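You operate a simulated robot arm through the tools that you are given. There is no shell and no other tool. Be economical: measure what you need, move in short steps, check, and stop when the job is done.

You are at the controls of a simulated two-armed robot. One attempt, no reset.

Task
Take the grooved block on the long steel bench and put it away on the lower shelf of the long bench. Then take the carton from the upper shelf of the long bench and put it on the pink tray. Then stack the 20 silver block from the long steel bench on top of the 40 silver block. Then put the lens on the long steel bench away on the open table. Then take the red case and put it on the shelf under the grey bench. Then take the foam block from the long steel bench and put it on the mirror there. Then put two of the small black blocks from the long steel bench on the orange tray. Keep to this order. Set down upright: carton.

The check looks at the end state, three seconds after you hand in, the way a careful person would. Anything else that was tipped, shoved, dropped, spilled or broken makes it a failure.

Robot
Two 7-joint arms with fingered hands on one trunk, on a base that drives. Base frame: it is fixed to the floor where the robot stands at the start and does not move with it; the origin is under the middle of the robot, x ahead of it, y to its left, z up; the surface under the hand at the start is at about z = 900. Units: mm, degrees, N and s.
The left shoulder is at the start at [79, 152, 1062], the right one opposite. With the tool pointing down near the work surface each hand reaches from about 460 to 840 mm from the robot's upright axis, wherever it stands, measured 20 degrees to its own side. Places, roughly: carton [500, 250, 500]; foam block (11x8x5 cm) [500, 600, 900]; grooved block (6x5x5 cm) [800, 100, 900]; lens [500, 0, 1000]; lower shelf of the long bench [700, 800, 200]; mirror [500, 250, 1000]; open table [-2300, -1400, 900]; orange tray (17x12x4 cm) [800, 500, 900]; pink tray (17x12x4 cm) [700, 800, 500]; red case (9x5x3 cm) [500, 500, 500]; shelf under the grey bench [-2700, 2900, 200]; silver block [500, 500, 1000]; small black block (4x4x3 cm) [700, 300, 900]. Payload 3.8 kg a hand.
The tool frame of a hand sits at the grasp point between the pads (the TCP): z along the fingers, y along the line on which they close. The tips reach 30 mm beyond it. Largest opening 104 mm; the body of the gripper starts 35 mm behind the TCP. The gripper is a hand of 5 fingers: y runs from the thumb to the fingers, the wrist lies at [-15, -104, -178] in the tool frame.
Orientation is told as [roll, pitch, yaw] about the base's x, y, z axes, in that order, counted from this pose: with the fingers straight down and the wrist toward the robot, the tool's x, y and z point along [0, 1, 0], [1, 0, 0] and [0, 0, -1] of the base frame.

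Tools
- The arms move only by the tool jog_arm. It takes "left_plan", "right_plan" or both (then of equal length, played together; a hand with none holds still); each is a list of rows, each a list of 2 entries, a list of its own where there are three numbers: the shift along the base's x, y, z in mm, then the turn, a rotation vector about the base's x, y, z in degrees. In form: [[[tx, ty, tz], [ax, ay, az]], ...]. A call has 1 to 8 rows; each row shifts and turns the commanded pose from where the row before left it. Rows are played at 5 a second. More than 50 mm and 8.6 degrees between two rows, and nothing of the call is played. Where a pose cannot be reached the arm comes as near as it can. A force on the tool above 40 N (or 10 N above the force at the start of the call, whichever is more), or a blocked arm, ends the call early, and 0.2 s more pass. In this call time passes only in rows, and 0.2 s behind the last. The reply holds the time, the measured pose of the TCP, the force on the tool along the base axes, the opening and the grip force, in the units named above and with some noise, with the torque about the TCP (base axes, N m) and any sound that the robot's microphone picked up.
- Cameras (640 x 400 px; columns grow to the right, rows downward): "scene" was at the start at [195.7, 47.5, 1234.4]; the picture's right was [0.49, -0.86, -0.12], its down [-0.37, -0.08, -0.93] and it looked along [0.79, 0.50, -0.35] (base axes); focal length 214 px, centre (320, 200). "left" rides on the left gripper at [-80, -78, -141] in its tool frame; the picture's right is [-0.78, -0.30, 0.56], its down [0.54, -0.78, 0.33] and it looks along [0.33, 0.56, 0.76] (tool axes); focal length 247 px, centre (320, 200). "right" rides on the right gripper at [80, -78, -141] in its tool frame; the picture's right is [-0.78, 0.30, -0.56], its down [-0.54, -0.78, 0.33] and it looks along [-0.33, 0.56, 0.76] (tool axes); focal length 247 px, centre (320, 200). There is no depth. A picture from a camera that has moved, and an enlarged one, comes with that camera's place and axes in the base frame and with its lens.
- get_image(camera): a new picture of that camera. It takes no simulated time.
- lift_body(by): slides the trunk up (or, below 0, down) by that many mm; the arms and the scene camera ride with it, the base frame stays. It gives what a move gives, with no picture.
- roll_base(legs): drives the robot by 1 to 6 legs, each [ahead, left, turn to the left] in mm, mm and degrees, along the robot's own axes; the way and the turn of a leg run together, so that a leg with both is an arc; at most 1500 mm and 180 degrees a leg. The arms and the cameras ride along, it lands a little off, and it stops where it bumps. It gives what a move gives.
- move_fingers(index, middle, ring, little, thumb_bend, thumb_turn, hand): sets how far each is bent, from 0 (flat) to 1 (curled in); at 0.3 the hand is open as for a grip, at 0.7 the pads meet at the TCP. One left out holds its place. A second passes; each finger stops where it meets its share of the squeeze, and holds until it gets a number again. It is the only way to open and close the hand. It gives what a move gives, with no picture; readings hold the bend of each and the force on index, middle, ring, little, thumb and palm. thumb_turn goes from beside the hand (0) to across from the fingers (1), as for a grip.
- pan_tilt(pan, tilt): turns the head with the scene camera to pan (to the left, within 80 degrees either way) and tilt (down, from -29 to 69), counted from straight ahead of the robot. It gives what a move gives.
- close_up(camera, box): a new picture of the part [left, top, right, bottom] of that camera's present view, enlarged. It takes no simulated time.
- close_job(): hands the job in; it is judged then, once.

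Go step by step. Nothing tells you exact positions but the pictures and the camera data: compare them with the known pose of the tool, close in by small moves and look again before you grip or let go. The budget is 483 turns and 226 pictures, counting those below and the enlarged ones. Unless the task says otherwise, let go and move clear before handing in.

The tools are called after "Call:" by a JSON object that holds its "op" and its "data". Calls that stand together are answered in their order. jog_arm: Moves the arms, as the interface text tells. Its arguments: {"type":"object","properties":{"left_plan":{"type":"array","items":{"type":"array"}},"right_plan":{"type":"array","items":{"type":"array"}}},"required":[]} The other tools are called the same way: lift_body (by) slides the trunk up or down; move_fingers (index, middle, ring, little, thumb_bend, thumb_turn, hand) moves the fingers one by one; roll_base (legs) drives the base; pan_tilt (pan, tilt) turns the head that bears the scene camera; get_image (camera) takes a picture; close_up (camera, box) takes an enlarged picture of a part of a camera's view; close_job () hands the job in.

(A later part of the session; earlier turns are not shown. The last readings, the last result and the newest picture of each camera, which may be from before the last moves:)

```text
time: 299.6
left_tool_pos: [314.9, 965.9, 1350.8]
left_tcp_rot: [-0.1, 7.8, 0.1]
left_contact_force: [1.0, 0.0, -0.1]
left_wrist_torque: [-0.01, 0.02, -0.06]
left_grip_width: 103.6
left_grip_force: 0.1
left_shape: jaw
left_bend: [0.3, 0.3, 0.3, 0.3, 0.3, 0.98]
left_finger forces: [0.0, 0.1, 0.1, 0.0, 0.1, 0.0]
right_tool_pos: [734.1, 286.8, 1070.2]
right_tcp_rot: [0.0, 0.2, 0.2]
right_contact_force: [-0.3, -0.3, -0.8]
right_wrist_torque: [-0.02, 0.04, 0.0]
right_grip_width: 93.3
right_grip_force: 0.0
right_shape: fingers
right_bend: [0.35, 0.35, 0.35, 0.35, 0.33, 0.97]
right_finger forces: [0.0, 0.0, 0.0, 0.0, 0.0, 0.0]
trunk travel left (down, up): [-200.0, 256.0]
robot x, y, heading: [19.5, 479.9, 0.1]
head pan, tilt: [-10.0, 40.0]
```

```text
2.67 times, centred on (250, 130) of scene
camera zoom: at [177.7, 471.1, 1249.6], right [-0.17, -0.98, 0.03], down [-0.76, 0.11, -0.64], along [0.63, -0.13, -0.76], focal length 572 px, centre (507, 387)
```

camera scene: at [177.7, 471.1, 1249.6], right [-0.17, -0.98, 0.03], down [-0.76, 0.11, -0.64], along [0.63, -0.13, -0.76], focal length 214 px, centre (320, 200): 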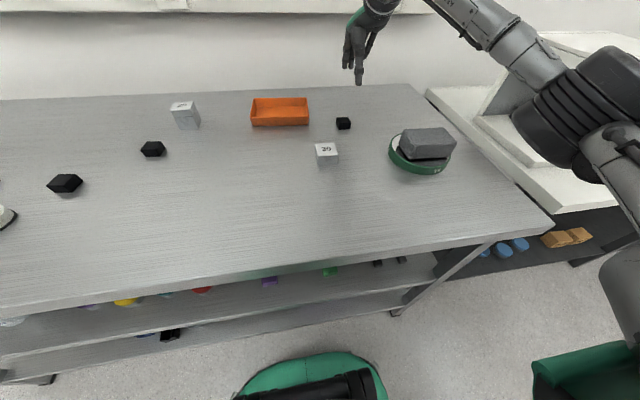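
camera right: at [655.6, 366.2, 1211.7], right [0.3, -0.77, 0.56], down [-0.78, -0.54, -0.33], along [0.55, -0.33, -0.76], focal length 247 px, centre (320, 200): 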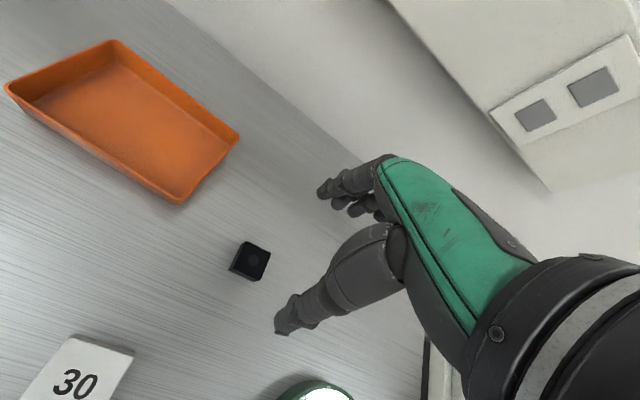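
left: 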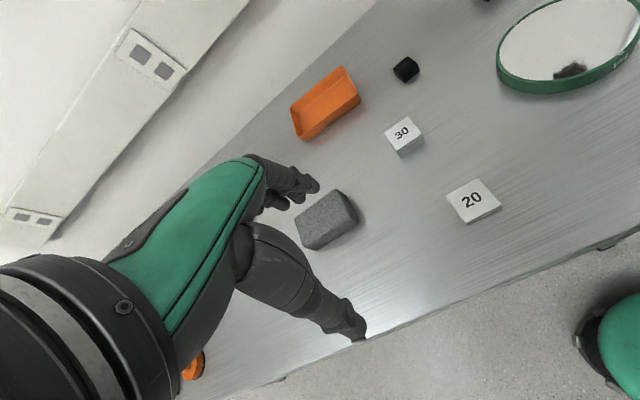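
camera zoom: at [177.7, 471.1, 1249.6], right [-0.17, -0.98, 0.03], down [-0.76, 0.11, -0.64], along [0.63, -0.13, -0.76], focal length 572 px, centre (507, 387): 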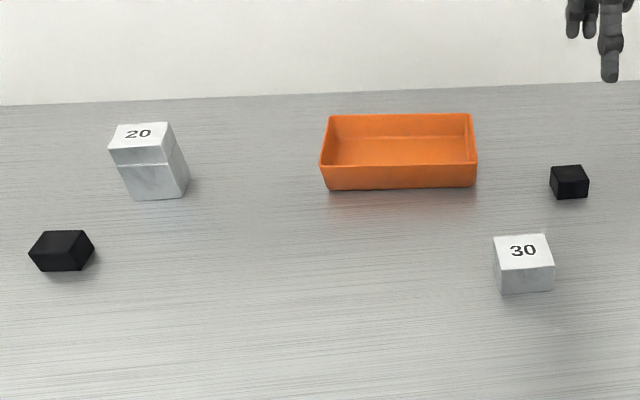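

Block A: centre (737,292), ~35 mm square, aligned. I descend and grip it.

Call:
{"op": "jog_arm", "data": {"right_plan": [[[3, 5, -35], [0, 0, 0]], [[0, 0, -40], [0, 0, 0]], [[0, 0, -40], [0, 0, 0]], [[0, 0, -17], [0, 0, 0]]]}}

Call:
{"op": "get_image", "data": {"camera": "right"}}

```text
time: 300.6
left_tool_pos: [313.4, 964.7, 1350.4]
left_tcp_rot: [0.0, 7.8, 0.0]
left_contact_force: [-0.2, 1.1, -0.3]
left_wrist_torque: [-0.02, 0.02, 0.0]
left_grip_width: 103.8
left_grip_force: 0.1
left_shape: jaw
left_bend: [0.3, 0.3, 0.3, 0.3, 0.3, 0.98]
left_finger forces: [0.0, 0.0, 0.0, 0.0, 0.0, 0.1]
right_tool_pos: [734.1, 293.5, 939.9]
right_tcp_rot: [0.1, 0.1, 0.2]
right_contact_force: [-0.5, -0.2, 1.1]
right_wrist_torque: [-0.01, 0.0, 0.0]
right_grip_width: 93.3
right_grip_force: 0.0
right_shape: fingers
right_bend: [0.35, 0.35, 0.35, 0.35, 0.33, 0.97]
right_finger forces: [0.1, 0.0, 0.0, 0.1, 0.0, 0.0]
trunk travel left (down, up): [-200.0, 256.0]
robot x, y, heading: [14.1, 483.3, 0.3]
head pan, tilt: [-10.0, 40.0]
```

```text
55 pictures are left
camera right: at [656.1, 371.1, 1081.9], right [0.3, -0.78, 0.55], down [-0.78, -0.54, -0.33], along [0.56, -0.33, -0.76], focal length 247 px, centre (320, 200)
```

right: 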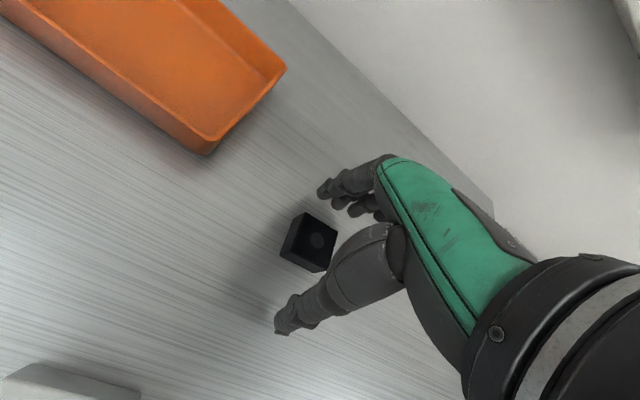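

Call:
{"op": "jog_arm", "data": {"right_plan": [[[4, -1, -4], [0, 0, 0]]]}}

Call:
{"op": "move_fingers", "data": {"hand": "right", "index": 0.7, "middle": 0.7, "ring": 0.7, "little": 0.7, "thumb_bend": 0.7}}

Call:
{"op": "jog_arm", "data": {"right_plan": [[[0, 0, 15], [0, 0, 0]], [[0, 0, 25], [0, 0, 0]], [[0, 0, 35], [0, 0, 0]], [[0, 0, 35], [0, 0, 0]]]}}

Call:
{"op": "get_image", "data": {"camera": "right"}}

```text
time: 301.1
left_tool_pos: [313.9, 965.3, 1351.5]
left_tcp_rot: [0.0, 7.8, 0.1]
left_contact_force: [-0.2, -0.7, -0.4]
left_wrist_torque: [-0.01, 0.0, -0.02]
left_grip_width: 103.5
left_grip_force: 0.1
left_shape: jaw
left_bend: [0.3, 0.3, 0.3, 0.3, 0.3, 0.98]
left_finger forces: [0.0, 0.0, 0.0, 0.0, 0.1, 0.1]
right_tool_pos: [739.4, 290.8, 936.6]
right_tcp_rot: [0.1, 0.1, 0.2]
right_contact_force: [0.9, 0.2, -0.2]
right_wrist_torque: [0.01, 0.01, -0.01]
right_grip_width: 93.1
right_grip_force: 0.0
right_shape: fingers
right_bend: [0.35, 0.35, 0.35, 0.35, 0.33, 0.97]
right_finger forces: [0.0, 0.0, 0.1, 0.0, 0.1, 0.1]
trunk travel left (down, up): [-200.0, 256.0]
robot x, y, heading: [18.3, 482.7, 0.2]
head pan, tilt: [-10.0, 40.0]
```

```text
time: 302.1
left_tool_pos: [313.6, 963.8, 1351.2]
left_tcp_rot: [-0.1, 7.7, -0.1]
left_contact_force: [0.6, 0.1, -0.2]
left_wrist_torque: [-0.03, 0.03, 0.01]
left_grip_width: 103.7
left_grip_force: 0.2
left_shape: jaw
left_bend: [0.3, 0.3, 0.3, 0.3, 0.3, 0.98]
left_finger forces: [0.0, 0.0, 0.0, 0.1, 0.0, 0.0]
right_tool_pos: [739.3, 291.4, 936.4]
right_tcp_rot: [0.1, 0.2, 0.1]
right_contact_force: [-0.3, 0.9, -0.9]
right_wrist_torque: [0.0, 0.01, 0.03]
right_grip_width: 31.0
right_grip_force: 11.7
right_shape: fingers
right_bend: [0.61, 0.64, 0.7, 0.7, 0.58, 0.96]
right_finger forces: [6.4, 5.5, 0.0, 0.1, 12.2, 0.1]
trunk travel left (down, up): [-200.0, 256.0]
robot x, y, heading: [14.5, 484.6, 0.3]
head pan, tilt: [-10.0, 40.0]
```

```text
time: 303.1
left_tool_pos: [313.4, 965.7, 1351.6]
left_tcp_rot: [0.0, 7.8, 0.0]
left_contact_force: [-1.1, -0.1, -0.2]
left_wrist_torque: [0.0, -0.01, 0.03]
left_grip_width: 104.0
left_grip_force: 0.1
left_shape: jaw
left_bend: [0.3, 0.3, 0.3, 0.3, 0.3, 0.98]
left_finger forces: [0.0, 0.0, 0.0, 0.1, 0.1, 0.0]
right_tool_pos: [739.3, 291.1, 1047.1]
right_tcp_rot: [0.0, 0.2, 0.2]
right_contact_force: [-0.4, 0.0, -0.7]
right_wrist_torque: [-0.01, -0.02, 0.04]
right_grip_width: 31.0
right_grip_force: 12.1
right_shape: fingers
right_bend: [0.61, 0.64, 0.7, 0.7, 0.58, 0.96]
right_finger forces: [6.6, 5.5, 0.1, 0.0, 12.1, 0.0]
trunk travel left (down, up): [-200.0, 256.0]
robot x, y, heading: [20.6, 484.9, -0.0]
head pan, tilt: [-10.0, 40.0]
```

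```text
54 pictures are left
camera right: at [660.6, 369.3, 1188.7], right [0.3, -0.78, 0.56], down [-0.78, -0.54, -0.33], along [0.56, -0.33, -0.76], focal length 247 px, centre (320, 200)
```

right: 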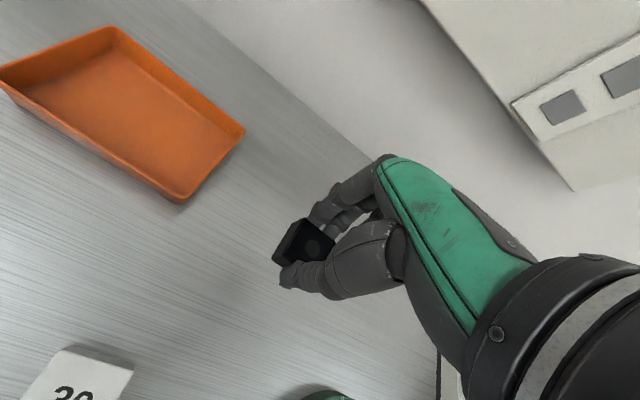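

Held. The tray spans about x 756–868, y 391–542. I move over it to place the first block at about (812,458).

Call:
{"op": "roll_base", "data": {"legs": [[0, 150, 0], [40, 0, 0]]}}

Call:
{"op": "jog_arm", "data": {"right_plan": [[[17, 9, -5], [0, 0, 0]], [[16, 8, -5], [0, 0, -2]]]}}

Call:
{"op": "get_image", "data": {"camera": "right"}}

Call:
{"op": "close_up", "data": {"camera": "scene", "box": [300, 60, 460, 160]}}

```text
time: 304.9
left_tool_pos: [345.6, 1113.3, 1352.9]
left_tcp_rot: [0.0, 7.5, 0.3]
left_contact_force: [-0.5, -0.6, 0.4]
left_wrist_torque: [-0.03, -0.06, -0.01]
left_grip_width: 103.8
left_grip_force: 0.0
left_shape: jaw
left_bend: [0.3, 0.3, 0.3, 0.3, 0.3, 0.98]
left_finger forces: [0.0, 0.1, 0.0, 0.1, 0.0, 0.1]
right_tool_pos: [774.8, 440.6, 1050.6]
right_tcp_rot: [0.1, -0.3, 0.4]
right_contact_force: [-0.7, -1.1, -1.7]
right_wrist_torque: [-0.02, 0.0, -0.01]
right_grip_width: 31.0
right_grip_force: 11.7
right_shape: fingers
right_bend: [0.61, 0.64, 0.7, 0.7, 0.58, 0.96]
right_finger forces: [6.7, 5.6, 0.1, 0.0, 12.1, 0.1]
trunk travel left (down, up): [-200.0, 256.0]
robot x, y, heading: [58.2, 634.7, 0.5]
head pan, tilt: [-10.0, 40.0]
```

```text
time: 305.5
left_tool_pos: [349.9, 1114.9, 1351.7]
left_tcp_rot: [-0.1, 7.8, 0.3]
left_contact_force: [0.7, -0.5, 0.1]
left_wrist_torque: [0.01, 0.02, -0.01]
left_grip_width: 103.9
left_grip_force: 0.0
left_shape: jaw
left_bend: [0.3, 0.3, 0.3, 0.3, 0.3, 0.98]
left_finger forces: [0.1, 0.0, 0.0, 0.0, 0.0, 0.0]
right_tool_pos: [810.8, 458.0, 1038.1]
right_tcp_rot: [0.0, 0.0, -1.7]
right_contact_force: [-1.5, -0.3, -0.4]
right_wrist_torque: [-0.01, 0.01, 0.01]
right_grip_width: 31.0
right_grip_force: 12.3
right_shape: fingers
right_bend: [0.61, 0.64, 0.7, 0.7, 0.58, 0.96]
right_finger forces: [6.6, 5.3, 0.0, 0.0, 12.0, 0.0]
trunk travel left (down, up): [-200.0, 256.0]
robot x, y, heading: [57.3, 633.6, 0.3]
head pan, tilt: [-10.0, 40.0]
```

```text
53 pictures are left
camera right: at [735.5, 538.5, 1178.9], right [0.27, -0.78, 0.56], down [-0.79, -0.51, -0.33], along [0.54, -0.35, -0.76], focal length 247 px, centre (320, 200)
```

right: 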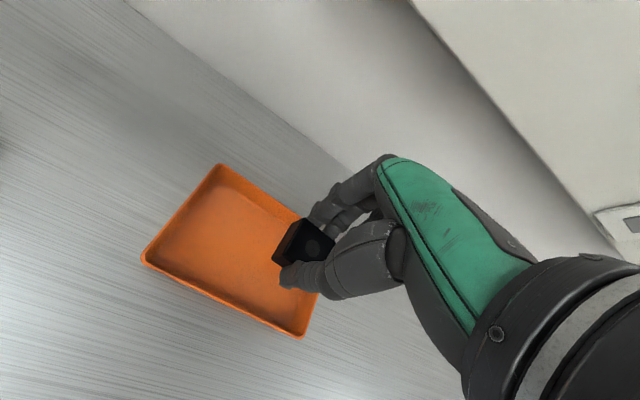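

```text
4.00 times, centred on (380, 110) of scene
camera zoom: at [214.5, 619.3, 1250.0], right [-0.17, -0.99, 0.03], down [-0.76, 0.11, -0.65], along [0.63, -0.13, -0.76], focal length 858 px, centre (80, 560)
```

zoom: 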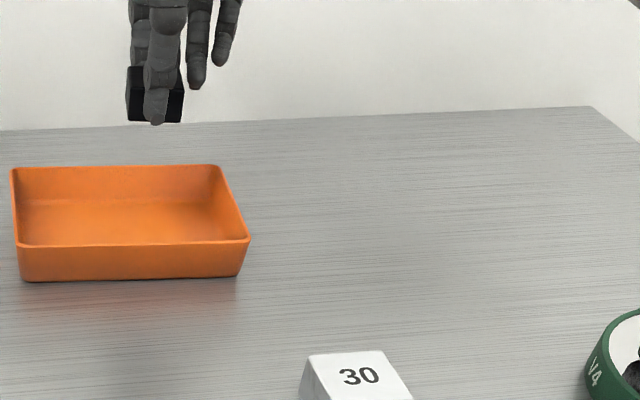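

Ring and little finger tips sit above the block bottom, so the wall isn't a problem. I lower the block into the tray.

Call:
{"op": "jog_arm", "data": {"right_plan": [[[2, -5, -30], [0, 0, 0]], [[0, 0, -30], [0, 0, 0]], [[0, 0, -20], [0, 0, 0]]]}}

Call:
{"op": "get_image", "data": {"camera": "right"}}

Call:
{"op": "close_up", "data": {"camera": "scene", "box": [300, 60, 460, 160]}}

```text
time: 306.3
left_tool_pos: [351.4, 1113.7, 1351.7]
left_tcp_rot: [0.0, 7.7, 0.3]
left_contact_force: [0.8, -0.2, 0.0]
left_wrist_torque: [-0.02, -0.03, 0.05]
left_grip_width: 103.8
left_grip_force: 0.1
left_shape: jaw
left_bend: [0.3, 0.3, 0.3, 0.3, 0.3, 0.98]
left_finger forces: [0.1, 0.0, 0.1, 0.0, 0.0, 0.0]
right_tool_pos: [814.4, 453.7, 958.7]
right_tcp_rot: [0.1, 0.1, -1.6]
right_contact_force: [0.5, 0.7, -0.8]
right_wrist_torque: [0.0, -0.03, 0.02]
right_grip_width: 30.9
right_grip_force: 11.6
right_shape: fingers
right_bend: [0.61, 0.64, 0.7, 0.7, 0.58, 0.96]
right_finger forces: [6.6, 5.4, 0.0, 0.0, 12.0, 0.1]
trunk travel left (down, up): [-200.0, 256.0]
robot x, y, heading: [57.1, 633.2, 0.3]
head pan, tilt: [-10.0, 40.0]
```

```text
51 pictures are left
camera right: at [738.9, 533.4, 1099.6], right [0.27, -0.79, 0.55], down [-0.79, -0.51, -0.33], along [0.55, -0.35, -0.76], focal length 247 px, centre (320, 200)
```

right: 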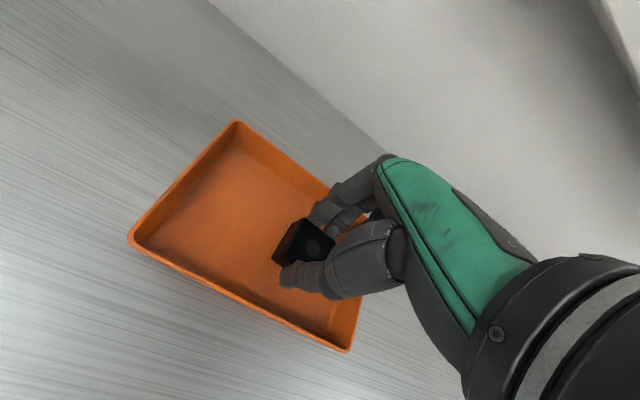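

```text
4.00 times, centred on (380, 110) of scene
camera zoom: at [215.5, 618.5, 1249.8], right [-0.17, -0.99, 0.03], down [-0.76, 0.11, -0.65], along [0.63, -0.13, -0.76], focal length 858 px, centre (80, 560)
```

zoom: 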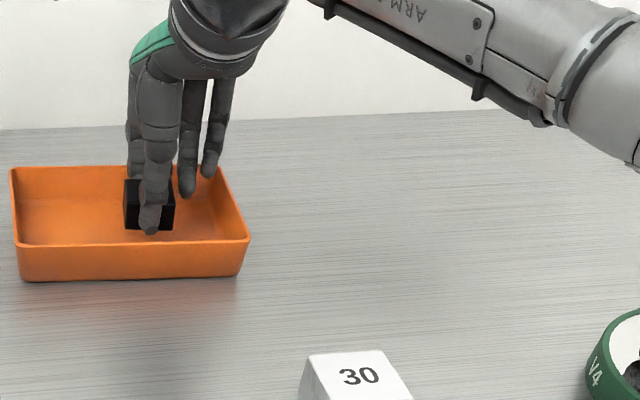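

Call:
{"op": "jog_arm", "data": {"right_plan": [[[-1, -5, -12], [0, 0, 0]], [[0, 0, -4], [0, 0, 0]], [[0, 0, -2], [0, 0, 0]]]}}

Call:
{"op": "close_up", "data": {"camera": "scene", "box": [300, 60, 460, 160]}}

```text
time: 307.1
left_tool_pos: [351.1, 1114.2, 1352.2]
left_tcp_rot: [0.0, 7.6, 0.3]
left_contact_force: [0.5, 0.6, -0.9]
left_wrist_torque: [-0.02, 0.0, -0.02]
left_grip_width: 103.8
left_grip_force: 0.1
left_shape: jaw
left_bend: [0.3, 0.3, 0.3, 0.3, 0.3, 0.98]
left_finger forces: [0.1, 0.1, 0.1, 0.0, 0.1, 0.0]
right_tool_pos: [814.0, 449.1, 940.3]
right_tcp_rot: [0.2, 0.0, -1.6]
right_contact_force: [-0.6, 0.0, 0.3]
right_wrist_torque: [0.01, -0.02, 0.0]
right_grip_width: 31.0
right_grip_force: 11.8
right_shape: fingers
right_bend: [0.61, 0.64, 0.7, 0.7, 0.58, 0.96]
right_finger forces: [6.7, 5.5, 0.0, 0.0, 12.0, 0.0]
trunk travel left (down, up): [-200.0, 256.0]
robot x, y, heading: [56.3, 628.9, 0.2]
head pan, tilt: [-10.0, 40.0]
```

```text
4.00 times, centred on (380, 110) of scene
camera zoom: at [215.1, 618.7, 1249.9], right [-0.17, -0.99, 0.03], down [-0.76, 0.11, -0.65], along [0.63, -0.13, -0.76], focal length 858 px, centre (80, 560)
```

zoom: 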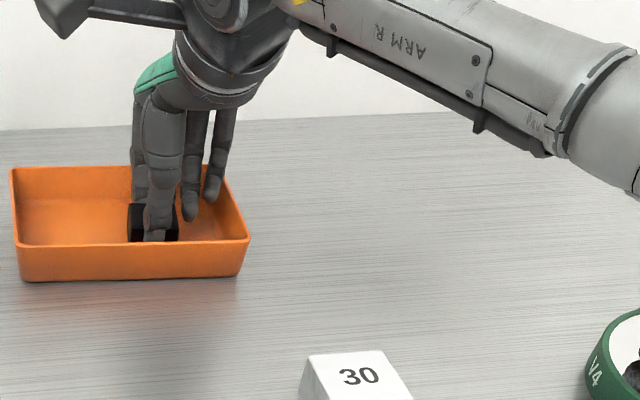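

Call:
{"op": "jog_arm", "data": {"right_plan": [[[0, 0, -2], [0, 0, 0]], [[0, 0, -1.5], [0, 0, 0]]]}}

```text
time: 307.7
left_tool_pos: [349.0, 1113.4, 1351.8]
left_tcp_rot: [-0.2, 7.7, 0.3]
left_contact_force: [-0.7, -0.6, 0.6]
left_wrist_torque: [0.02, 0.01, 0.02]
left_grip_width: 104.1
left_grip_force: 0.0
left_shape: jaw
left_bend: [0.3, 0.3, 0.3, 0.3, 0.3, 0.98]
left_finger forces: [0.1, 0.1, 0.0, 0.0, 0.0, 0.0]
right_tool_pos: [812.0, 447.4, 939.9]
right_tcp_rot: [0.2, -0.1, -1.6]
right_contact_force: [3.0, -0.6, 8.8]
right_wrist_torque: [0.04, 0.01, 0.02]
right_grip_width: 30.8
right_grip_force: 13.7
right_shape: fingers
right_bend: [0.61, 0.64, 0.7, 0.7, 0.58, 0.96]
right_finger forces: [8.0, 6.7, 0.0, 0.0, 12.1, 0.0]
trunk travel left (down, up): [-200.0, 256.0]
robot x, y, heading: [56.0, 633.5, 0.3]
head pan, tilt: [-10.0, 40.0]
```

Contact. I ease up 1.5 mm and open only slightly to stay clear of the tray walls.

Call:
{"op": "jog_arm", "data": {"right_plan": [[[0, 0, 1.5], [0, 0, 0]]]}}

Call:
{"op": "move_fingers", "data": {"hand": "right", "index": 0.52, "middle": 0.55, "thumb_bend": 0.5}}

Call:
{"op": "jog_arm", "data": {"right_plan": [[[0, 0, 12], [0, 0, 0]], [[0, 0, 30], [0, 0, 0]], [[0, 0, 40], [0, 0, 0]], [[-20, 0, 30], [0, 0, 0]]]}}

Call:
{"op": "get_image", "data": {"camera": "right"}}

Call:
{"op": "get_image", "data": {"camera": "scene"}}

```text
time: 308.1
left_tool_pos: [349.9, 1114.9, 1351.7]
left_tcp_rot: [-0.1, 7.7, 0.2]
left_contact_force: [-0.6, 0.0, 0.0]
left_wrist_torque: [0.01, -0.01, 0.03]
left_grip_width: 104.0
left_grip_force: 0.0
left_shape: jaw
left_bend: [0.3, 0.3, 0.3, 0.3, 0.3, 0.98]
left_finger forces: [0.0, 0.0, 0.0, 0.1, 0.0, 0.0]
right_tool_pos: [812.0, 447.8, 937.8]
right_tcp_rot: [0.1, 0.0, -1.6]
right_contact_force: [3.1, 0.2, 9.0]
right_wrist_torque: [0.05, 0.03, 0.02]
right_grip_width: 30.9
right_grip_force: 13.5
right_shape: fingers
right_bend: [0.61, 0.64, 0.7, 0.7, 0.59, 0.95]
right_finger forces: [8.2, 6.9, 0.0, 0.1, 12.0, 0.1]
trunk travel left (down, up): [-200.0, 256.0]
robot x, y, heading: [58.6, 631.3, 0.3]
head pan, tilt: [-10.0, 40.0]
```

```text
time: 309.1
left_tool_pos: [349.9, 1114.0, 1352.9]
left_tcp_rot: [0.0, 7.7, 0.2]
left_contact_force: [-1.0, 0.0, 0.7]
left_wrist_torque: [-0.02, -0.01, -0.01]
left_grip_width: 104.0
left_grip_force: 0.1
left_shape: jaw
left_bend: [0.3, 0.3, 0.3, 0.3, 0.3, 0.98]
left_finger forces: [0.0, 0.0, 0.1, 0.1, 0.0, 0.1]
right_tool_pos: [811.5, 447.6, 939.2]
right_tcp_rot: [0.1, 0.1, -1.6]
right_contact_force: [-1.5, 0.3, 2.5]
right_wrist_torque: [-0.03, -0.05, -0.02]
right_grip_width: 48.9
right_grip_force: 1.2
right_shape: fingers
right_bend: [0.52, 0.56, 0.7, 0.7, 0.5, 0.97]
right_finger forces: [0.0, 2.8, 0.0, 0.0, 0.0, 0.0]
trunk travel left (down, up): [-200.0, 256.0]
robot x, y, heading: [57.1, 631.3, 0.4]
head pan, tilt: [-10.0, 40.0]
```

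```text
time: 310.1
left_tool_pos: [351.1, 1113.8, 1353.1]
left_tcp_rot: [0.0, 7.5, 0.2]
left_contact_force: [0.2, 0.0, 0.4]
left_wrist_torque: [0.02, -0.01, 0.0]
left_grip_width: 104.1
left_grip_force: 0.1
left_shape: jaw
left_bend: [0.3, 0.3, 0.3, 0.3, 0.3, 0.98]
left_finger forces: [0.1, 0.1, 0.0, 0.0, 0.0, 0.1]
right_tool_pos: [792.6, 448.0, 1051.8]
right_tcp_rot: [0.1, 0.0, -1.6]
right_contact_force: [0.2, -0.2, 0.6]
right_wrist_torque: [0.0, 0.01, -0.01]
right_grip_width: 49.4
right_grip_force: 0.1
right_shape: fingers
right_bend: [0.52, 0.55, 0.7, 0.7, 0.5, 0.97]
right_finger forces: [0.0, 0.0, 0.0, 0.0, 0.1, 0.0]
trunk travel left (down, up): [-200.0, 256.0]
robot x, y, heading: [57.6, 631.2, 0.3]
head pan, tilt: [-10.0, 40.0]
```

```text
48 pictures are left
camera right: at [716.2, 528.1, 1193.7], right [0.27, -0.79, 0.56], down [-0.79, -0.51, -0.33], along [0.55, -0.35, -0.76], focal length 247 px, centre (320, 200)
```

right: 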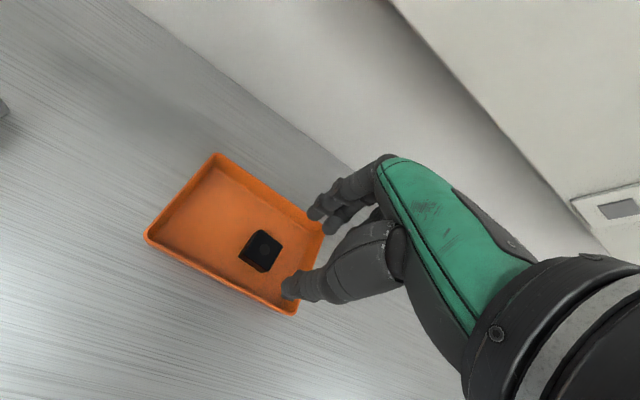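

```text
47 pictures are left
camera scene: at [214.0, 618.0, 1250.1], right [-0.17, -0.99, 0.03], down [-0.76, 0.11, -0.65], along [0.63, -0.13, -0.76], focal length 214 px, centre (320, 200)
```

scene: 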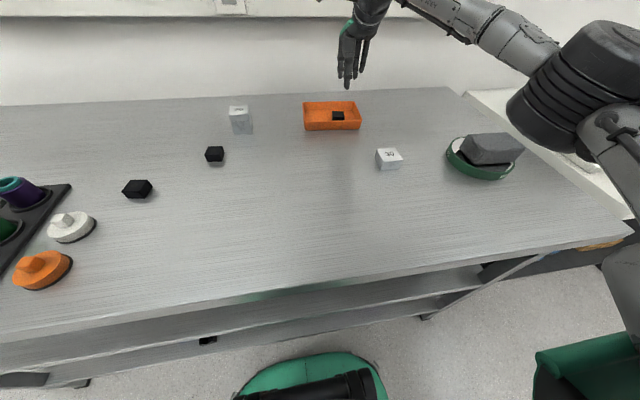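

First block is in the tray at (812,454). Now the second black block at about (670,793).

Call:
{"op": "roll_base", "data": {"legs": [[-70, 0, 0], [0, 345, 0]]}}

Call:
{"op": "jog_arm", "data": {"right_plan": [[[-25, 0, 0], [0, 0, 0.8]], [[-25, 0, 0], [0, 0, 0.8]]]}}

Call:
{"op": "move_fingers", "data": {"hand": "right", "index": 0.38, "middle": 0.38, "ring": 0.7, "little": 0.7, "thumb_bend": 0.35}}

Call:
{"op": "get_image", "data": {"camera": "right"}}

```text
time: 312.9
left_tool_pos: [276.7, 1453.9, 1352.3]
left_tcp_rot: [0.1, 7.8, 0.4]
left_contact_force: [0.8, -0.7, -0.2]
left_wrist_torque: [-0.01, 0.02, 0.02]
left_grip_width: 103.7
left_grip_force: 0.1
left_shape: jaw
left_bend: [0.3, 0.3, 0.3, 0.3, 0.3, 0.98]
left_finger forces: [0.1, 0.0, 0.0, 0.1, 0.0, 0.0]
right_tool_pos: [721.8, 788.7, 1051.5]
right_tcp_rot: [0.1, 0.1, -1.5]
right_contact_force: [0.2, -0.6, 0.1]
right_wrist_torque: [0.01, 0.01, 0.04]
right_grip_width: 49.4
right_grip_force: 0.0
right_shape: fingers
right_bend: [0.52, 0.55, 0.7, 0.7, 0.5, 0.97]
right_finger forces: [0.0, 0.0, 0.0, 0.0, 0.1, 0.0]
trunk travel left (down, up): [-200.0, 256.0]
robot x, y, heading: [-13.6, 970.6, 0.6]
head pan, tilt: [-10.0, 40.0]
```

```text
time: 313.5
left_tool_pos: [276.1, 1454.1, 1351.8]
left_tcp_rot: [0.0, 7.6, 0.4]
left_contact_force: [-1.2, 0.5, 0.4]
left_wrist_torque: [0.01, 0.02, -0.02]
left_grip_width: 103.7
left_grip_force: 0.1
left_shape: jaw
left_bend: [0.3, 0.3, 0.3, 0.3, 0.3, 0.98]
left_finger forces: [0.0, 0.0, 0.0, 0.0, 0.0, 0.0]
right_tool_pos: [671.1, 787.4, 1051.0]
right_tcp_rot: [0.0, 0.0, 0.2]
right_contact_force: [0.8, -0.1, -1.0]
right_wrist_torque: [-0.01, 0.03, -0.01]
right_grip_width: 49.3
right_grip_force: 0.0
right_shape: fingers
right_bend: [0.52, 0.55, 0.7, 0.7, 0.5, 0.97]
right_finger forces: [0.1, 0.0, 0.1, 0.1, 0.0, 0.1]
trunk travel left (down, up): [-200.0, 256.0]
robot x, y, heading: [-13.6, 972.5, 0.3]
head pan, tilt: [-10.0, 40.0]
```

```text
time: 314.5
left_tool_pos: [278.2, 1454.9, 1352.8]
left_tcp_rot: [0.0, 7.7, 0.4]
left_contact_force: [0.5, -0.8, 0.0]
left_wrist_torque: [-0.02, 0.02, 0.0]
left_grip_width: 104.0
left_grip_force: 0.0
left_shape: jaw
left_bend: [0.3, 0.3, 0.3, 0.3, 0.3, 0.98]
left_finger forces: [0.0, 0.0, 0.0, 0.0, 0.0, 0.0]
right_tool_pos: [671.4, 788.7, 1051.7]
right_tcp_rot: [0.2, 0.0, 0.0]
right_contact_force: [0.2, 0.1, -0.7]
right_wrist_torque: [0.02, -0.02, 0.01]
right_grip_width: 86.3
right_grip_force: 0.1
right_shape: fingers
right_bend: [0.38, 0.38, 0.7, 0.7, 0.35, 0.97]
right_finger forces: [0.1, 0.0, 0.0, 0.0, 0.0, 0.0]
trunk travel left (down, up): [-200.0, 256.0]
robot x, y, heading: [-10.8, 973.3, 0.4]
head pan, tilt: [-10.0, 40.0]
```

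```text
46 pictures are left
camera right: at [593.3, 866.1, 1192.7], right [0.3, -0.78, 0.56], down [-0.78, -0.54, -0.33], along [0.56, -0.33, -0.76], focal length 247 px, centre (320, 200)
```

right: 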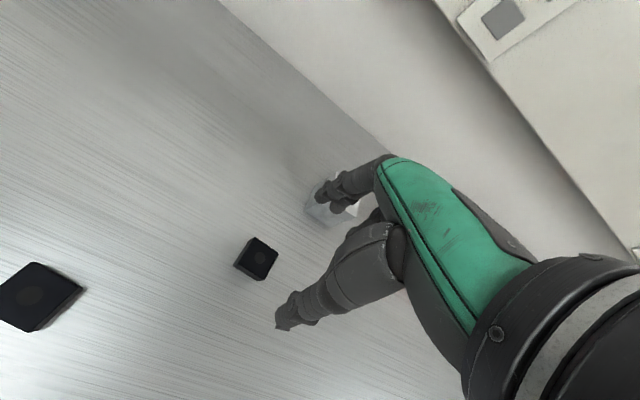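

Call:
{"op": "close_up", "data": {"camera": "right", "box": [210, 220, 306, 300]}}

```text
5.00 times, centred on (258, 260) of right
camera zoom: at [593.3, 866.1, 1192.7], right [0.3, -0.78, 0.56], down [-0.78, -0.54, -0.33], along [0.56, -0.33, -0.76], focal length 1235 px, centre (630, -100)
```

zoom: 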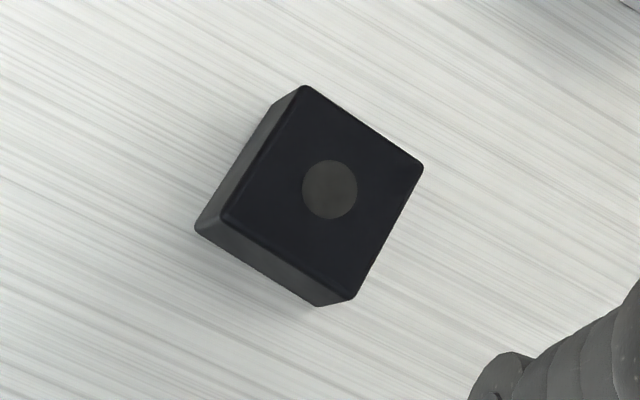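

Call:
{"op": "jog_arm", "data": {"right_plan": [[[7, 2, -35], [0, 0, -4]], [[0, 0, -40], [0, 0, 0]], [[0, 0, -35], [0, 0, 0]]]}}

Call:
{"op": "get_image", "data": {"camera": "right"}}

```text
time: 315.3
left_tool_pos: [279.5, 1454.2, 1351.7]
left_tcp_rot: [0.1, 7.7, 0.4]
left_contact_force: [-0.3, 1.0, 0.8]
left_wrist_torque: [-0.05, 0.0, -0.02]
left_grip_width: 103.7
left_grip_force: 0.0
left_shape: jaw
left_bend: [0.3, 0.3, 0.3, 0.3, 0.3, 0.98]
left_finger forces: [0.0, 0.1, 0.0, 0.1, 0.0, 0.0]
right_tool_pos: [677.4, 790.5, 940.5]
right_tcp_rot: [0.0, 0.1, -3.9]
right_contact_force: [0.0, 0.4, -0.7]
right_wrist_torque: [0.02, 0.0, 0.02]
right_grip_width: 86.3
right_grip_force: 0.0
right_shape: fingers
right_bend: [0.38, 0.38, 0.7, 0.7, 0.35, 0.97]
right_finger forces: [0.1, 0.0, 0.0, 0.1, 0.0, 0.1]
trunk travel left (down, up): [-200.0, 256.0]
robot x, y, heading: [-14.3, 971.1, 0.6]
head pan, tilt: [-10.0, 40.0]
```

```text
44 pictures are left
camera right: at [606.1, 873.8, 1081.9], right [0.24, -0.8, 0.55], down [-0.81, -0.48, -0.33], along [0.53, -0.37, -0.76], focal length 247 px, centre (320, 200)
```

right: 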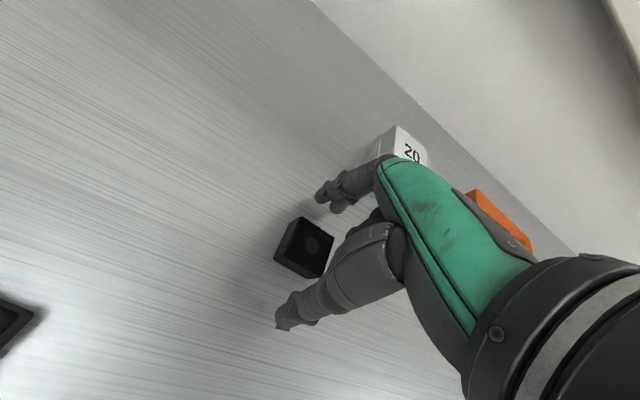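

Call:
{"op": "jog_arm", "data": {"right_plan": [[[1, 1, -4.5], [0, 0, 0]]]}}

Call:
{"op": "move_fingers", "data": {"hand": "right", "index": 0.7, "middle": 0.7, "thumb_bend": 0.7}}

Call:
{"op": "jog_arm", "data": {"right_plan": [[[0, 0, 15], [0, 0, 0]], [[0, 0, 25], [0, 0, 0]], [[0, 0, 35], [0, 0, 0]], [[0, 0, 40], [0, 0, 0]]]}}

Call:
{"op": "get_image", "data": {"camera": "right"}}

```text
time: 315.7
left_tool_pos: [278.3, 1455.5, 1352.0]
left_tcp_rot: [-0.1, 7.7, 0.4]
left_contact_force: [0.4, 0.3, -0.4]
left_wrist_torque: [-0.02, 0.03, -0.01]
left_grip_width: 103.6
left_grip_force: 0.1
left_shape: jaw
left_bend: [0.3, 0.3, 0.3, 0.3, 0.3, 0.98]
left_finger forces: [0.0, 0.0, 0.0, 0.0, 0.0, 0.0]
right_tool_pos: [679.4, 792.6, 936.9]
right_tcp_rot: [0.0, 0.1, -3.9]
right_contact_force: [-0.4, -1.1, -1.0]
right_wrist_torque: [0.01, 0.0, 0.02]
right_grip_width: 86.4
right_grip_force: 0.1
right_shape: fingers
right_bend: [0.38, 0.38, 0.7, 0.7, 0.35, 0.97]
right_finger forces: [0.1, 0.1, 0.0, 0.1, 0.1, 0.1]
trunk travel left (down, up): [-200.0, 256.0]
robot x, y, heading: [-15.3, 969.4, 0.2]
head pan, tilt: [-10.0, 40.0]
```

```text
time: 316.7
left_tool_pos: [277.3, 1453.8, 1351.7]
left_tcp_rot: [0.0, 7.8, 0.4]
left_contact_force: [0.1, 0.7, 1.0]
left_wrist_torque: [-0.01, -0.02, 0.02]
left_grip_width: 103.7
left_grip_force: 0.1
left_shape: jaw
left_bend: [0.3, 0.3, 0.3, 0.3, 0.3, 0.98]
left_finger forces: [0.1, 0.0, 0.0, 0.1, 0.1, 0.0]
right_tool_pos: [678.0, 792.0, 935.6]
right_tcp_rot: [0.2, 0.2, -3.9]
right_contact_force: [-0.5, -0.2, 0.3]
right_wrist_torque: [-0.02, 0.03, 0.03]
right_grip_width: 31.1
right_grip_force: 11.8
right_shape: fingers
right_bend: [0.61, 0.64, 0.7, 0.7, 0.57, 0.96]
right_finger forces: [6.5, 5.3, 0.0, 0.1, 11.8, 0.1]
trunk travel left (down, up): [-200.0, 256.0]
robot x, y, heading: [-14.5, 970.6, 0.6]
head pan, tilt: [-10.0, 40.0]
```

```text
time: 317.7
left_tool_pos: [277.4, 1455.1, 1351.6]
left_tcp_rot: [0.0, 7.7, 0.4]
left_contact_force: [-0.7, -0.1, 0.3]
left_wrist_torque: [-0.03, -0.02, 0.01]
left_grip_width: 103.9
left_grip_force: 0.0
left_shape: jaw
left_bend: [0.3, 0.3, 0.3, 0.3, 0.3, 0.98]
left_finger forces: [0.1, 0.0, 0.0, 0.0, 0.1, 0.1]
right_tool_pos: [680.8, 793.5, 1052.0]
right_tcp_rot: [0.2, 0.1, -3.9]
right_contact_force: [-0.2, 0.0, -0.4]
right_wrist_torque: [-0.03, -0.02, 0.0]
right_grip_width: 31.2
right_grip_force: 11.7
right_shape: fingers
right_bend: [0.61, 0.64, 0.7, 0.7, 0.57, 0.96]
right_finger forces: [6.4, 5.0, 0.1, 0.0, 11.7, 0.1]
trunk travel left (down, up): [-200.0, 256.0]
robot x, y, heading: [-16.2, 969.9, 0.4]
head pan, tilt: [-10.0, 40.0]
```

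```text
43 pictures are left
camera right: at [608.6, 877.1, 1193.3], right [0.24, -0.8, 0.56], down [-0.81, -0.48, -0.33], along [0.53, -0.37, -0.76], focal length 247 px, centre (320, 200)
```

right: 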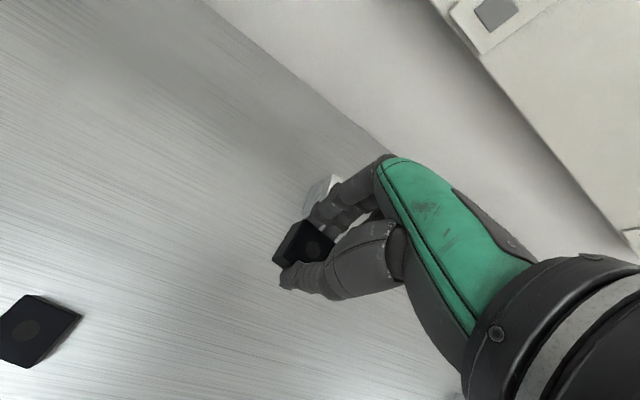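

Call:
{"op": "roll_base", "data": {"legs": [[0, -285, 0], [72, 0, -0.3]]}}

Call:
{"op": "jog_arm", "data": {"right_plan": [[[28, 0, -5], [0, 0, 2]], [[28, 0, -10], [0, 0, 0]]]}}

Call:
{"op": "get_image", "data": {"camera": "right"}}

```text
time: 320.3
left_tool_pos: [352.1, 1169.7, 1352.2]
left_tcp_rot: [0.0, 7.6, 0.3]
left_contact_force: [-0.2, -0.2, 0.5]
left_wrist_torque: [-0.02, 0.01, -0.01]
left_grip_width: 103.9
left_grip_force: 0.0
left_shape: jaw
left_bend: [0.3, 0.3, 0.3, 0.3, 0.3, 0.98]
left_finger forces: [0.0, 0.0, 0.0, 0.1, 0.1, 0.0]
right_tool_pos: [754.2, 507.2, 1053.7]
right_tcp_rot: [0.1, 0.0, -4.1]
right_contact_force: [1.7, -0.7, -0.5]
right_wrist_torque: [-0.01, 0.0, 0.0]
right_grip_width: 31.3
right_grip_force: 12.0
right_shape: fingers
right_bend: [0.61, 0.64, 0.7, 0.7, 0.57, 0.96]
right_finger forces: [6.5, 5.1, 0.0, 0.0, 11.7, 0.0]
trunk travel left (down, up): [-200.0, 256.0]
robot x, y, heading: [57.7, 687.2, 0.2]
head pan, tilt: [-10.0, 40.0]
```

```text
time: 320.9
left_tool_pos: [355.7, 1171.0, 1351.6]
left_tcp_rot: [-0.2, 7.7, 0.2]
left_contact_force: [0.1, -0.1, 0.0]
left_wrist_torque: [-0.02, 0.05, 0.0]
left_grip_width: 103.7
left_grip_force: 0.2
left_shape: jaw
left_bend: [0.3, 0.3, 0.3, 0.3, 0.3, 0.98]
left_finger forces: [0.0, 0.1, 0.1, 0.0, 0.1, 0.1]
right_tool_pos: [814.7, 509.8, 1034.9]
right_tcp_rot: [0.0, 0.1, -2.2]
right_contact_force: [0.3, -0.1, 0.2]
right_wrist_torque: [-0.01, 0.02, 0.04]
right_grip_width: 30.8
right_grip_force: 11.3
right_shape: fingers
right_bend: [0.61, 0.65, 0.7, 0.7, 0.57, 0.96]
right_finger forces: [6.6, 5.1, 0.0, 0.1, 11.6, 0.0]
trunk travel left (down, up): [-200.0, 256.0]
robot x, y, heading: [61.0, 685.6, 0.4]
head pan, tilt: [-10.0, 40.0]
```

```text
42 pictures are left
camera right: at [739.1, 590.0, 1176.6], right [0.27, -0.79, 0.56], down [-0.8, -0.51, -0.33], along [0.54, -0.35, -0.76], focal length 247 px, centre (320, 200)
```

right: 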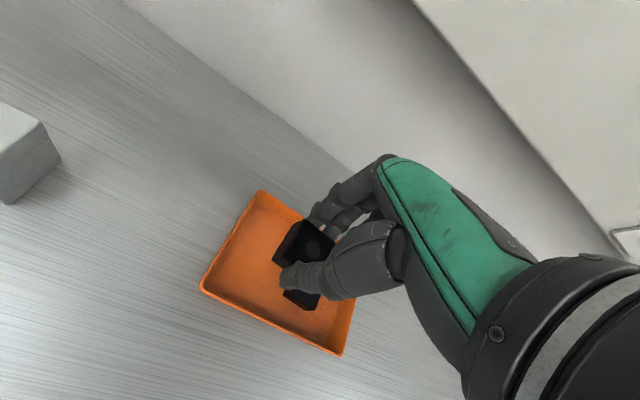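

Call:
{"op": "jog_arm", "data": {"right_plan": [[[-2, 0, -35], [0, 0, 0]], [[0, 0, -35], [0, 0, 0]], [[0, 0, -15], [0, 0, 0]]]}}

Call:
{"op": "get_image", "data": {"camera": "right"}}

Call:
{"op": "close_up", "data": {"camera": "scene", "box": [300, 60, 460, 160]}}

```text
time: 321.7
left_tool_pos: [354.3, 1169.5, 1352.1]
left_tcp_rot: [-0.1, 7.6, 0.2]
left_contact_force: [0.4, -0.5, -0.4]
left_wrist_torque: [0.0, -0.03, -0.01]
left_grip_width: 103.9
left_grip_force: 0.0
left_shape: jaw
left_bend: [0.3, 0.3, 0.3, 0.3, 0.3, 0.98]
left_finger forces: [0.0, 0.1, 0.0, 0.0, 0.0, 0.0]
right_tool_pos: [808.6, 507.8, 952.2]
right_tcp_rot: [0.1, 0.1, -2.1]
right_contact_force: [0.0, 0.1, -0.4]
right_wrist_torque: [-0.02, 0.04, -0.01]
right_grip_width: 30.7
right_grip_force: 11.7
right_shape: fingers
right_bend: [0.61, 0.65, 0.7, 0.7, 0.57, 0.96]
right_finger forces: [6.6, 5.0, 0.1, 0.0, 11.6, 0.0]
trunk travel left (down, up): [-200.0, 256.0]
robot x, y, heading: [62.9, 687.2, 0.1]
head pan, tilt: [-10.0, 40.0]
```

```text
41 pictures are left
camera right: at [733.8, 588.5, 1093.5], right [0.27, -0.79, 0.56], down [-0.8, -0.51, -0.33], along [0.54, -0.35, -0.76], focal length 247 px, centre (320, 200)
```

right: 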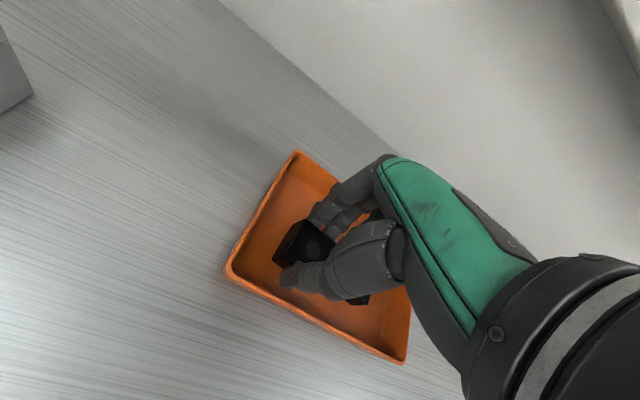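

```text
4.00 times, centred on (380, 110) of scene
camera zoom: at [218.2, 674.7, 1249.9], right [-0.17, -0.99, 0.03], down [-0.76, 0.11, -0.65], along [0.63, -0.13, -0.76], focal length 858 px, centre (80, 560)
```

zoom: 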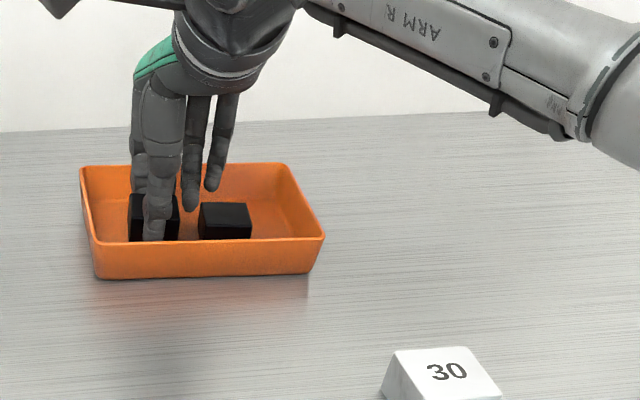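

Call:
{"op": "jog_arm", "data": {"right_plan": [[[3, 1, -6], [0, 0, 0]], [[0, 0, -4], [0, 0, 0]], [[0, 0, -2], [0, 0, 0]]]}}

Call:
{"op": "close_up", "data": {"camera": "scene", "box": [300, 60, 460, 160]}}

```text
time: 322.5
left_tool_pos: [354.8, 1170.7, 1352.0]
left_tcp_rot: [-0.1, 7.7, 0.2]
left_contact_force: [-0.1, 0.2, -0.2]
left_wrist_torque: [-0.01, 0.05, 0.02]
left_grip_width: 103.6
left_grip_force: 0.0
left_shape: jaw
left_bend: [0.3, 0.3, 0.3, 0.3, 0.3, 0.98]
left_finger forces: [0.0, 0.0, 0.0, 0.1, 0.0, 0.0]
right_tool_pos: [812.5, 509.7, 940.8]
right_tcp_rot: [0.1, 0.0, -2.1]
right_contact_force: [-0.7, -0.2, 1.1]
right_wrist_torque: [0.01, 0.04, 0.0]
right_grip_width: 31.1
right_grip_force: 11.4
right_shape: fingers
right_bend: [0.61, 0.65, 0.7, 0.7, 0.57, 0.96]
right_finger forces: [6.5, 5.1, 0.1, 0.1, 11.6, 0.0]
trunk travel left (down, up): [-200.0, 256.0]
robot x, y, heading: [57.9, 687.7, 0.1]
head pan, tilt: [-10.0, 40.0]
```

```text
4.00 times, centred on (380, 110) of scene
camera zoom: at [218.1, 674.8, 1249.9], right [-0.17, -0.99, 0.03], down [-0.76, 0.11, -0.65], along [0.63, -0.13, -0.76], focal length 858 px, centre (80, 560)
```

zoom: 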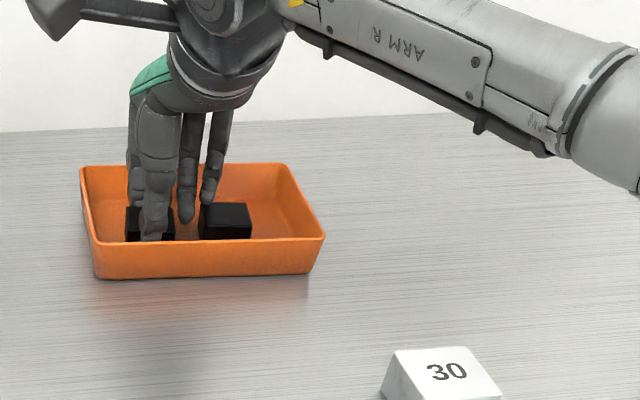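

Call:
{"op": "jog_arm", "data": {"right_plan": [[[0, 0, -1.2], [0, 0, 0]]]}}

Call:
{"op": "move_fingers", "data": {"hand": "right", "index": 0.52, "middle": 0.54, "thumb_bend": 0.5}}

Call:
{"op": "jog_arm", "data": {"right_plan": [[[0, 0, 12], [0, 0, 0]], [[0, 0, 30], [0, 0, 0]], [[0, 0, 40], [0, 0, 0]], [[-20, 0, 40], [0, 0, 0]]]}}

Call:
{"op": "get_image", "data": {"camera": "scene"}}

Call:
{"op": "close_up", "data": {"camera": "scene", "box": [300, 60, 460, 160]}}

```text
time: 322.9
left_tool_pos: [353.2, 1169.6, 1353.4]
left_tcp_rot: [0.0, 7.6, 0.1]
left_contact_force: [0.2, -0.2, 0.6]
left_wrist_torque: [0.0, 0.01, 0.01]
left_grip_width: 103.6
left_grip_force: 0.0
left_shape: jaw
left_bend: [0.3, 0.3, 0.3, 0.3, 0.3, 0.98]
left_finger forces: [0.0, 0.1, 0.1, 0.0, 0.1, 0.0]
right_tool_pos: [812.3, 508.3, 939.7]
right_tcp_rot: [0.1, 0.0, -2.1]
right_contact_force: [1.2, 1.1, 2.6]
right_wrist_torque: [-0.05, 0.03, 0.01]
right_grip_width: 31.2
right_grip_force: 12.0
right_shape: fingers
right_bend: [0.61, 0.65, 0.7, 0.7, 0.57, 0.96]
right_finger forces: [6.8, 5.4, 0.0, 1.2, 11.7, 0.1]
trunk travel left (down, up): [-200.0, 256.0]
robot x, y, heading: [56.6, 691.9, 0.1]
head pan, tilt: [-10.0, 40.0]
```

```text
time: 323.9
left_tool_pos: [353.4, 1170.8, 1352.0]
left_tcp_rot: [0.0, 7.7, 0.1]
left_contact_force: [-0.8, -0.5, -0.6]
left_wrist_torque: [0.0, 0.02, 0.01]
left_grip_width: 103.6
left_grip_force: 0.0
left_shape: jaw
left_bend: [0.3, 0.3, 0.3, 0.3, 0.3, 0.98]
left_finger forces: [0.0, 0.0, 0.1, 0.0, 0.0, 0.0]
right_tool_pos: [812.1, 507.9, 938.5]
right_tcp_rot: [0.1, 0.1, -2.1]
right_contact_force: [2.2, 0.9, 6.6]
right_wrist_torque: [-0.27, -0.07, 0.08]
right_grip_width: 48.9
right_grip_force: 3.0
right_shape: fingers
right_bend: [0.52, 0.54, 0.7, 0.7, 0.5, 0.97]
right_finger forces: [0.1, 0.0, 0.0, 6.0, 0.1, 0.1]
trunk travel left (down, up): [-200.0, 256.0]
robot x, y, heading: [58.8, 689.8, -0.1]
head pan, tilt: [-10.0, 40.0]
```

```text
time: 324.9
left_tool_pos: [352.1, 1169.5, 1352.5]
left_tcp_rot: [0.0, 7.6, 0.2]
left_contact_force: [-1.7, 0.0, 0.1]
left_wrist_torque: [0.03, 0.0, 0.04]
left_grip_width: 103.7
left_grip_force: 0.0
left_shape: jaw
left_bend: [0.3, 0.3, 0.3, 0.3, 0.3, 0.98]
left_finger forces: [0.0, 0.0, 0.2, 0.0, 0.0, 0.0]
right_tool_pos: [792.9, 506.7, 1062.0]
right_tcp_rot: [0.1, -0.1, -2.2]
right_contact_force: [-0.6, -0.5, -0.7]
right_wrist_torque: [0.0, -0.02, 0.02]
right_grip_width: 48.9
right_grip_force: 0.1
right_shape: fingers
right_bend: [0.52, 0.54, 0.7, 0.7, 0.5, 0.97]
right_finger forces: [0.0, 0.0, 0.0, 0.0, 0.0, 0.0]
trunk travel left (down, up): [-200.0, 256.0]
robot x, y, heading: [61.3, 685.4, 0.2]
head pan, tilt: [-10.0, 40.0]
```

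```text
38 pictures are left
camera scene: at [216.8, 674.4, 1250.1], right [-0.17, -0.99, 0.03], down [-0.76, 0.11, -0.65], along [0.63, -0.13, -0.76], focal length 214 px, centre (320, 200)
```

scene: 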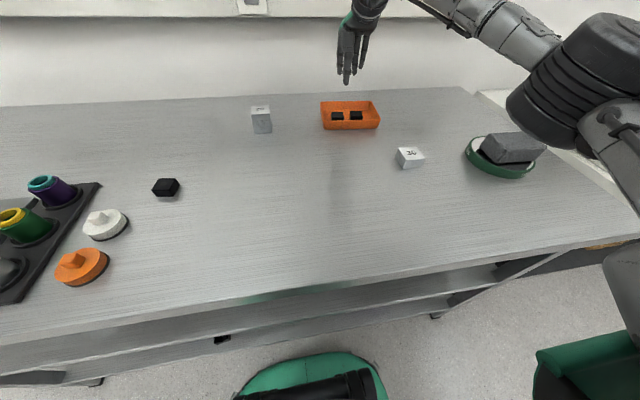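

```text
4.00 times, centred on (380, 110) of scene
camera zoom: at [216.8, 674.4, 1250.1], right [-0.17, -0.99, 0.03], down [-0.76, 0.11, -0.65], along [0.63, -0.13, -0.76], focal length 858 px, centre (80, 560)
```

zoom: 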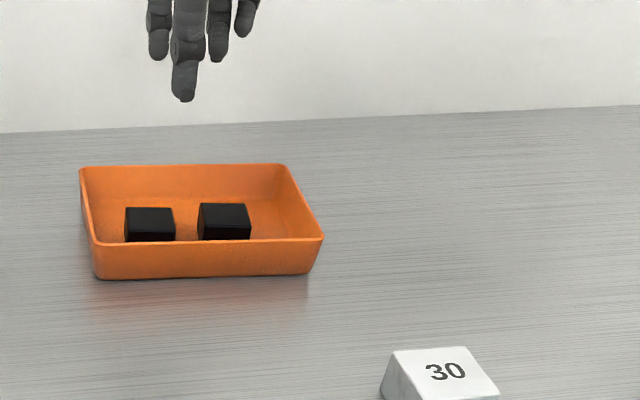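

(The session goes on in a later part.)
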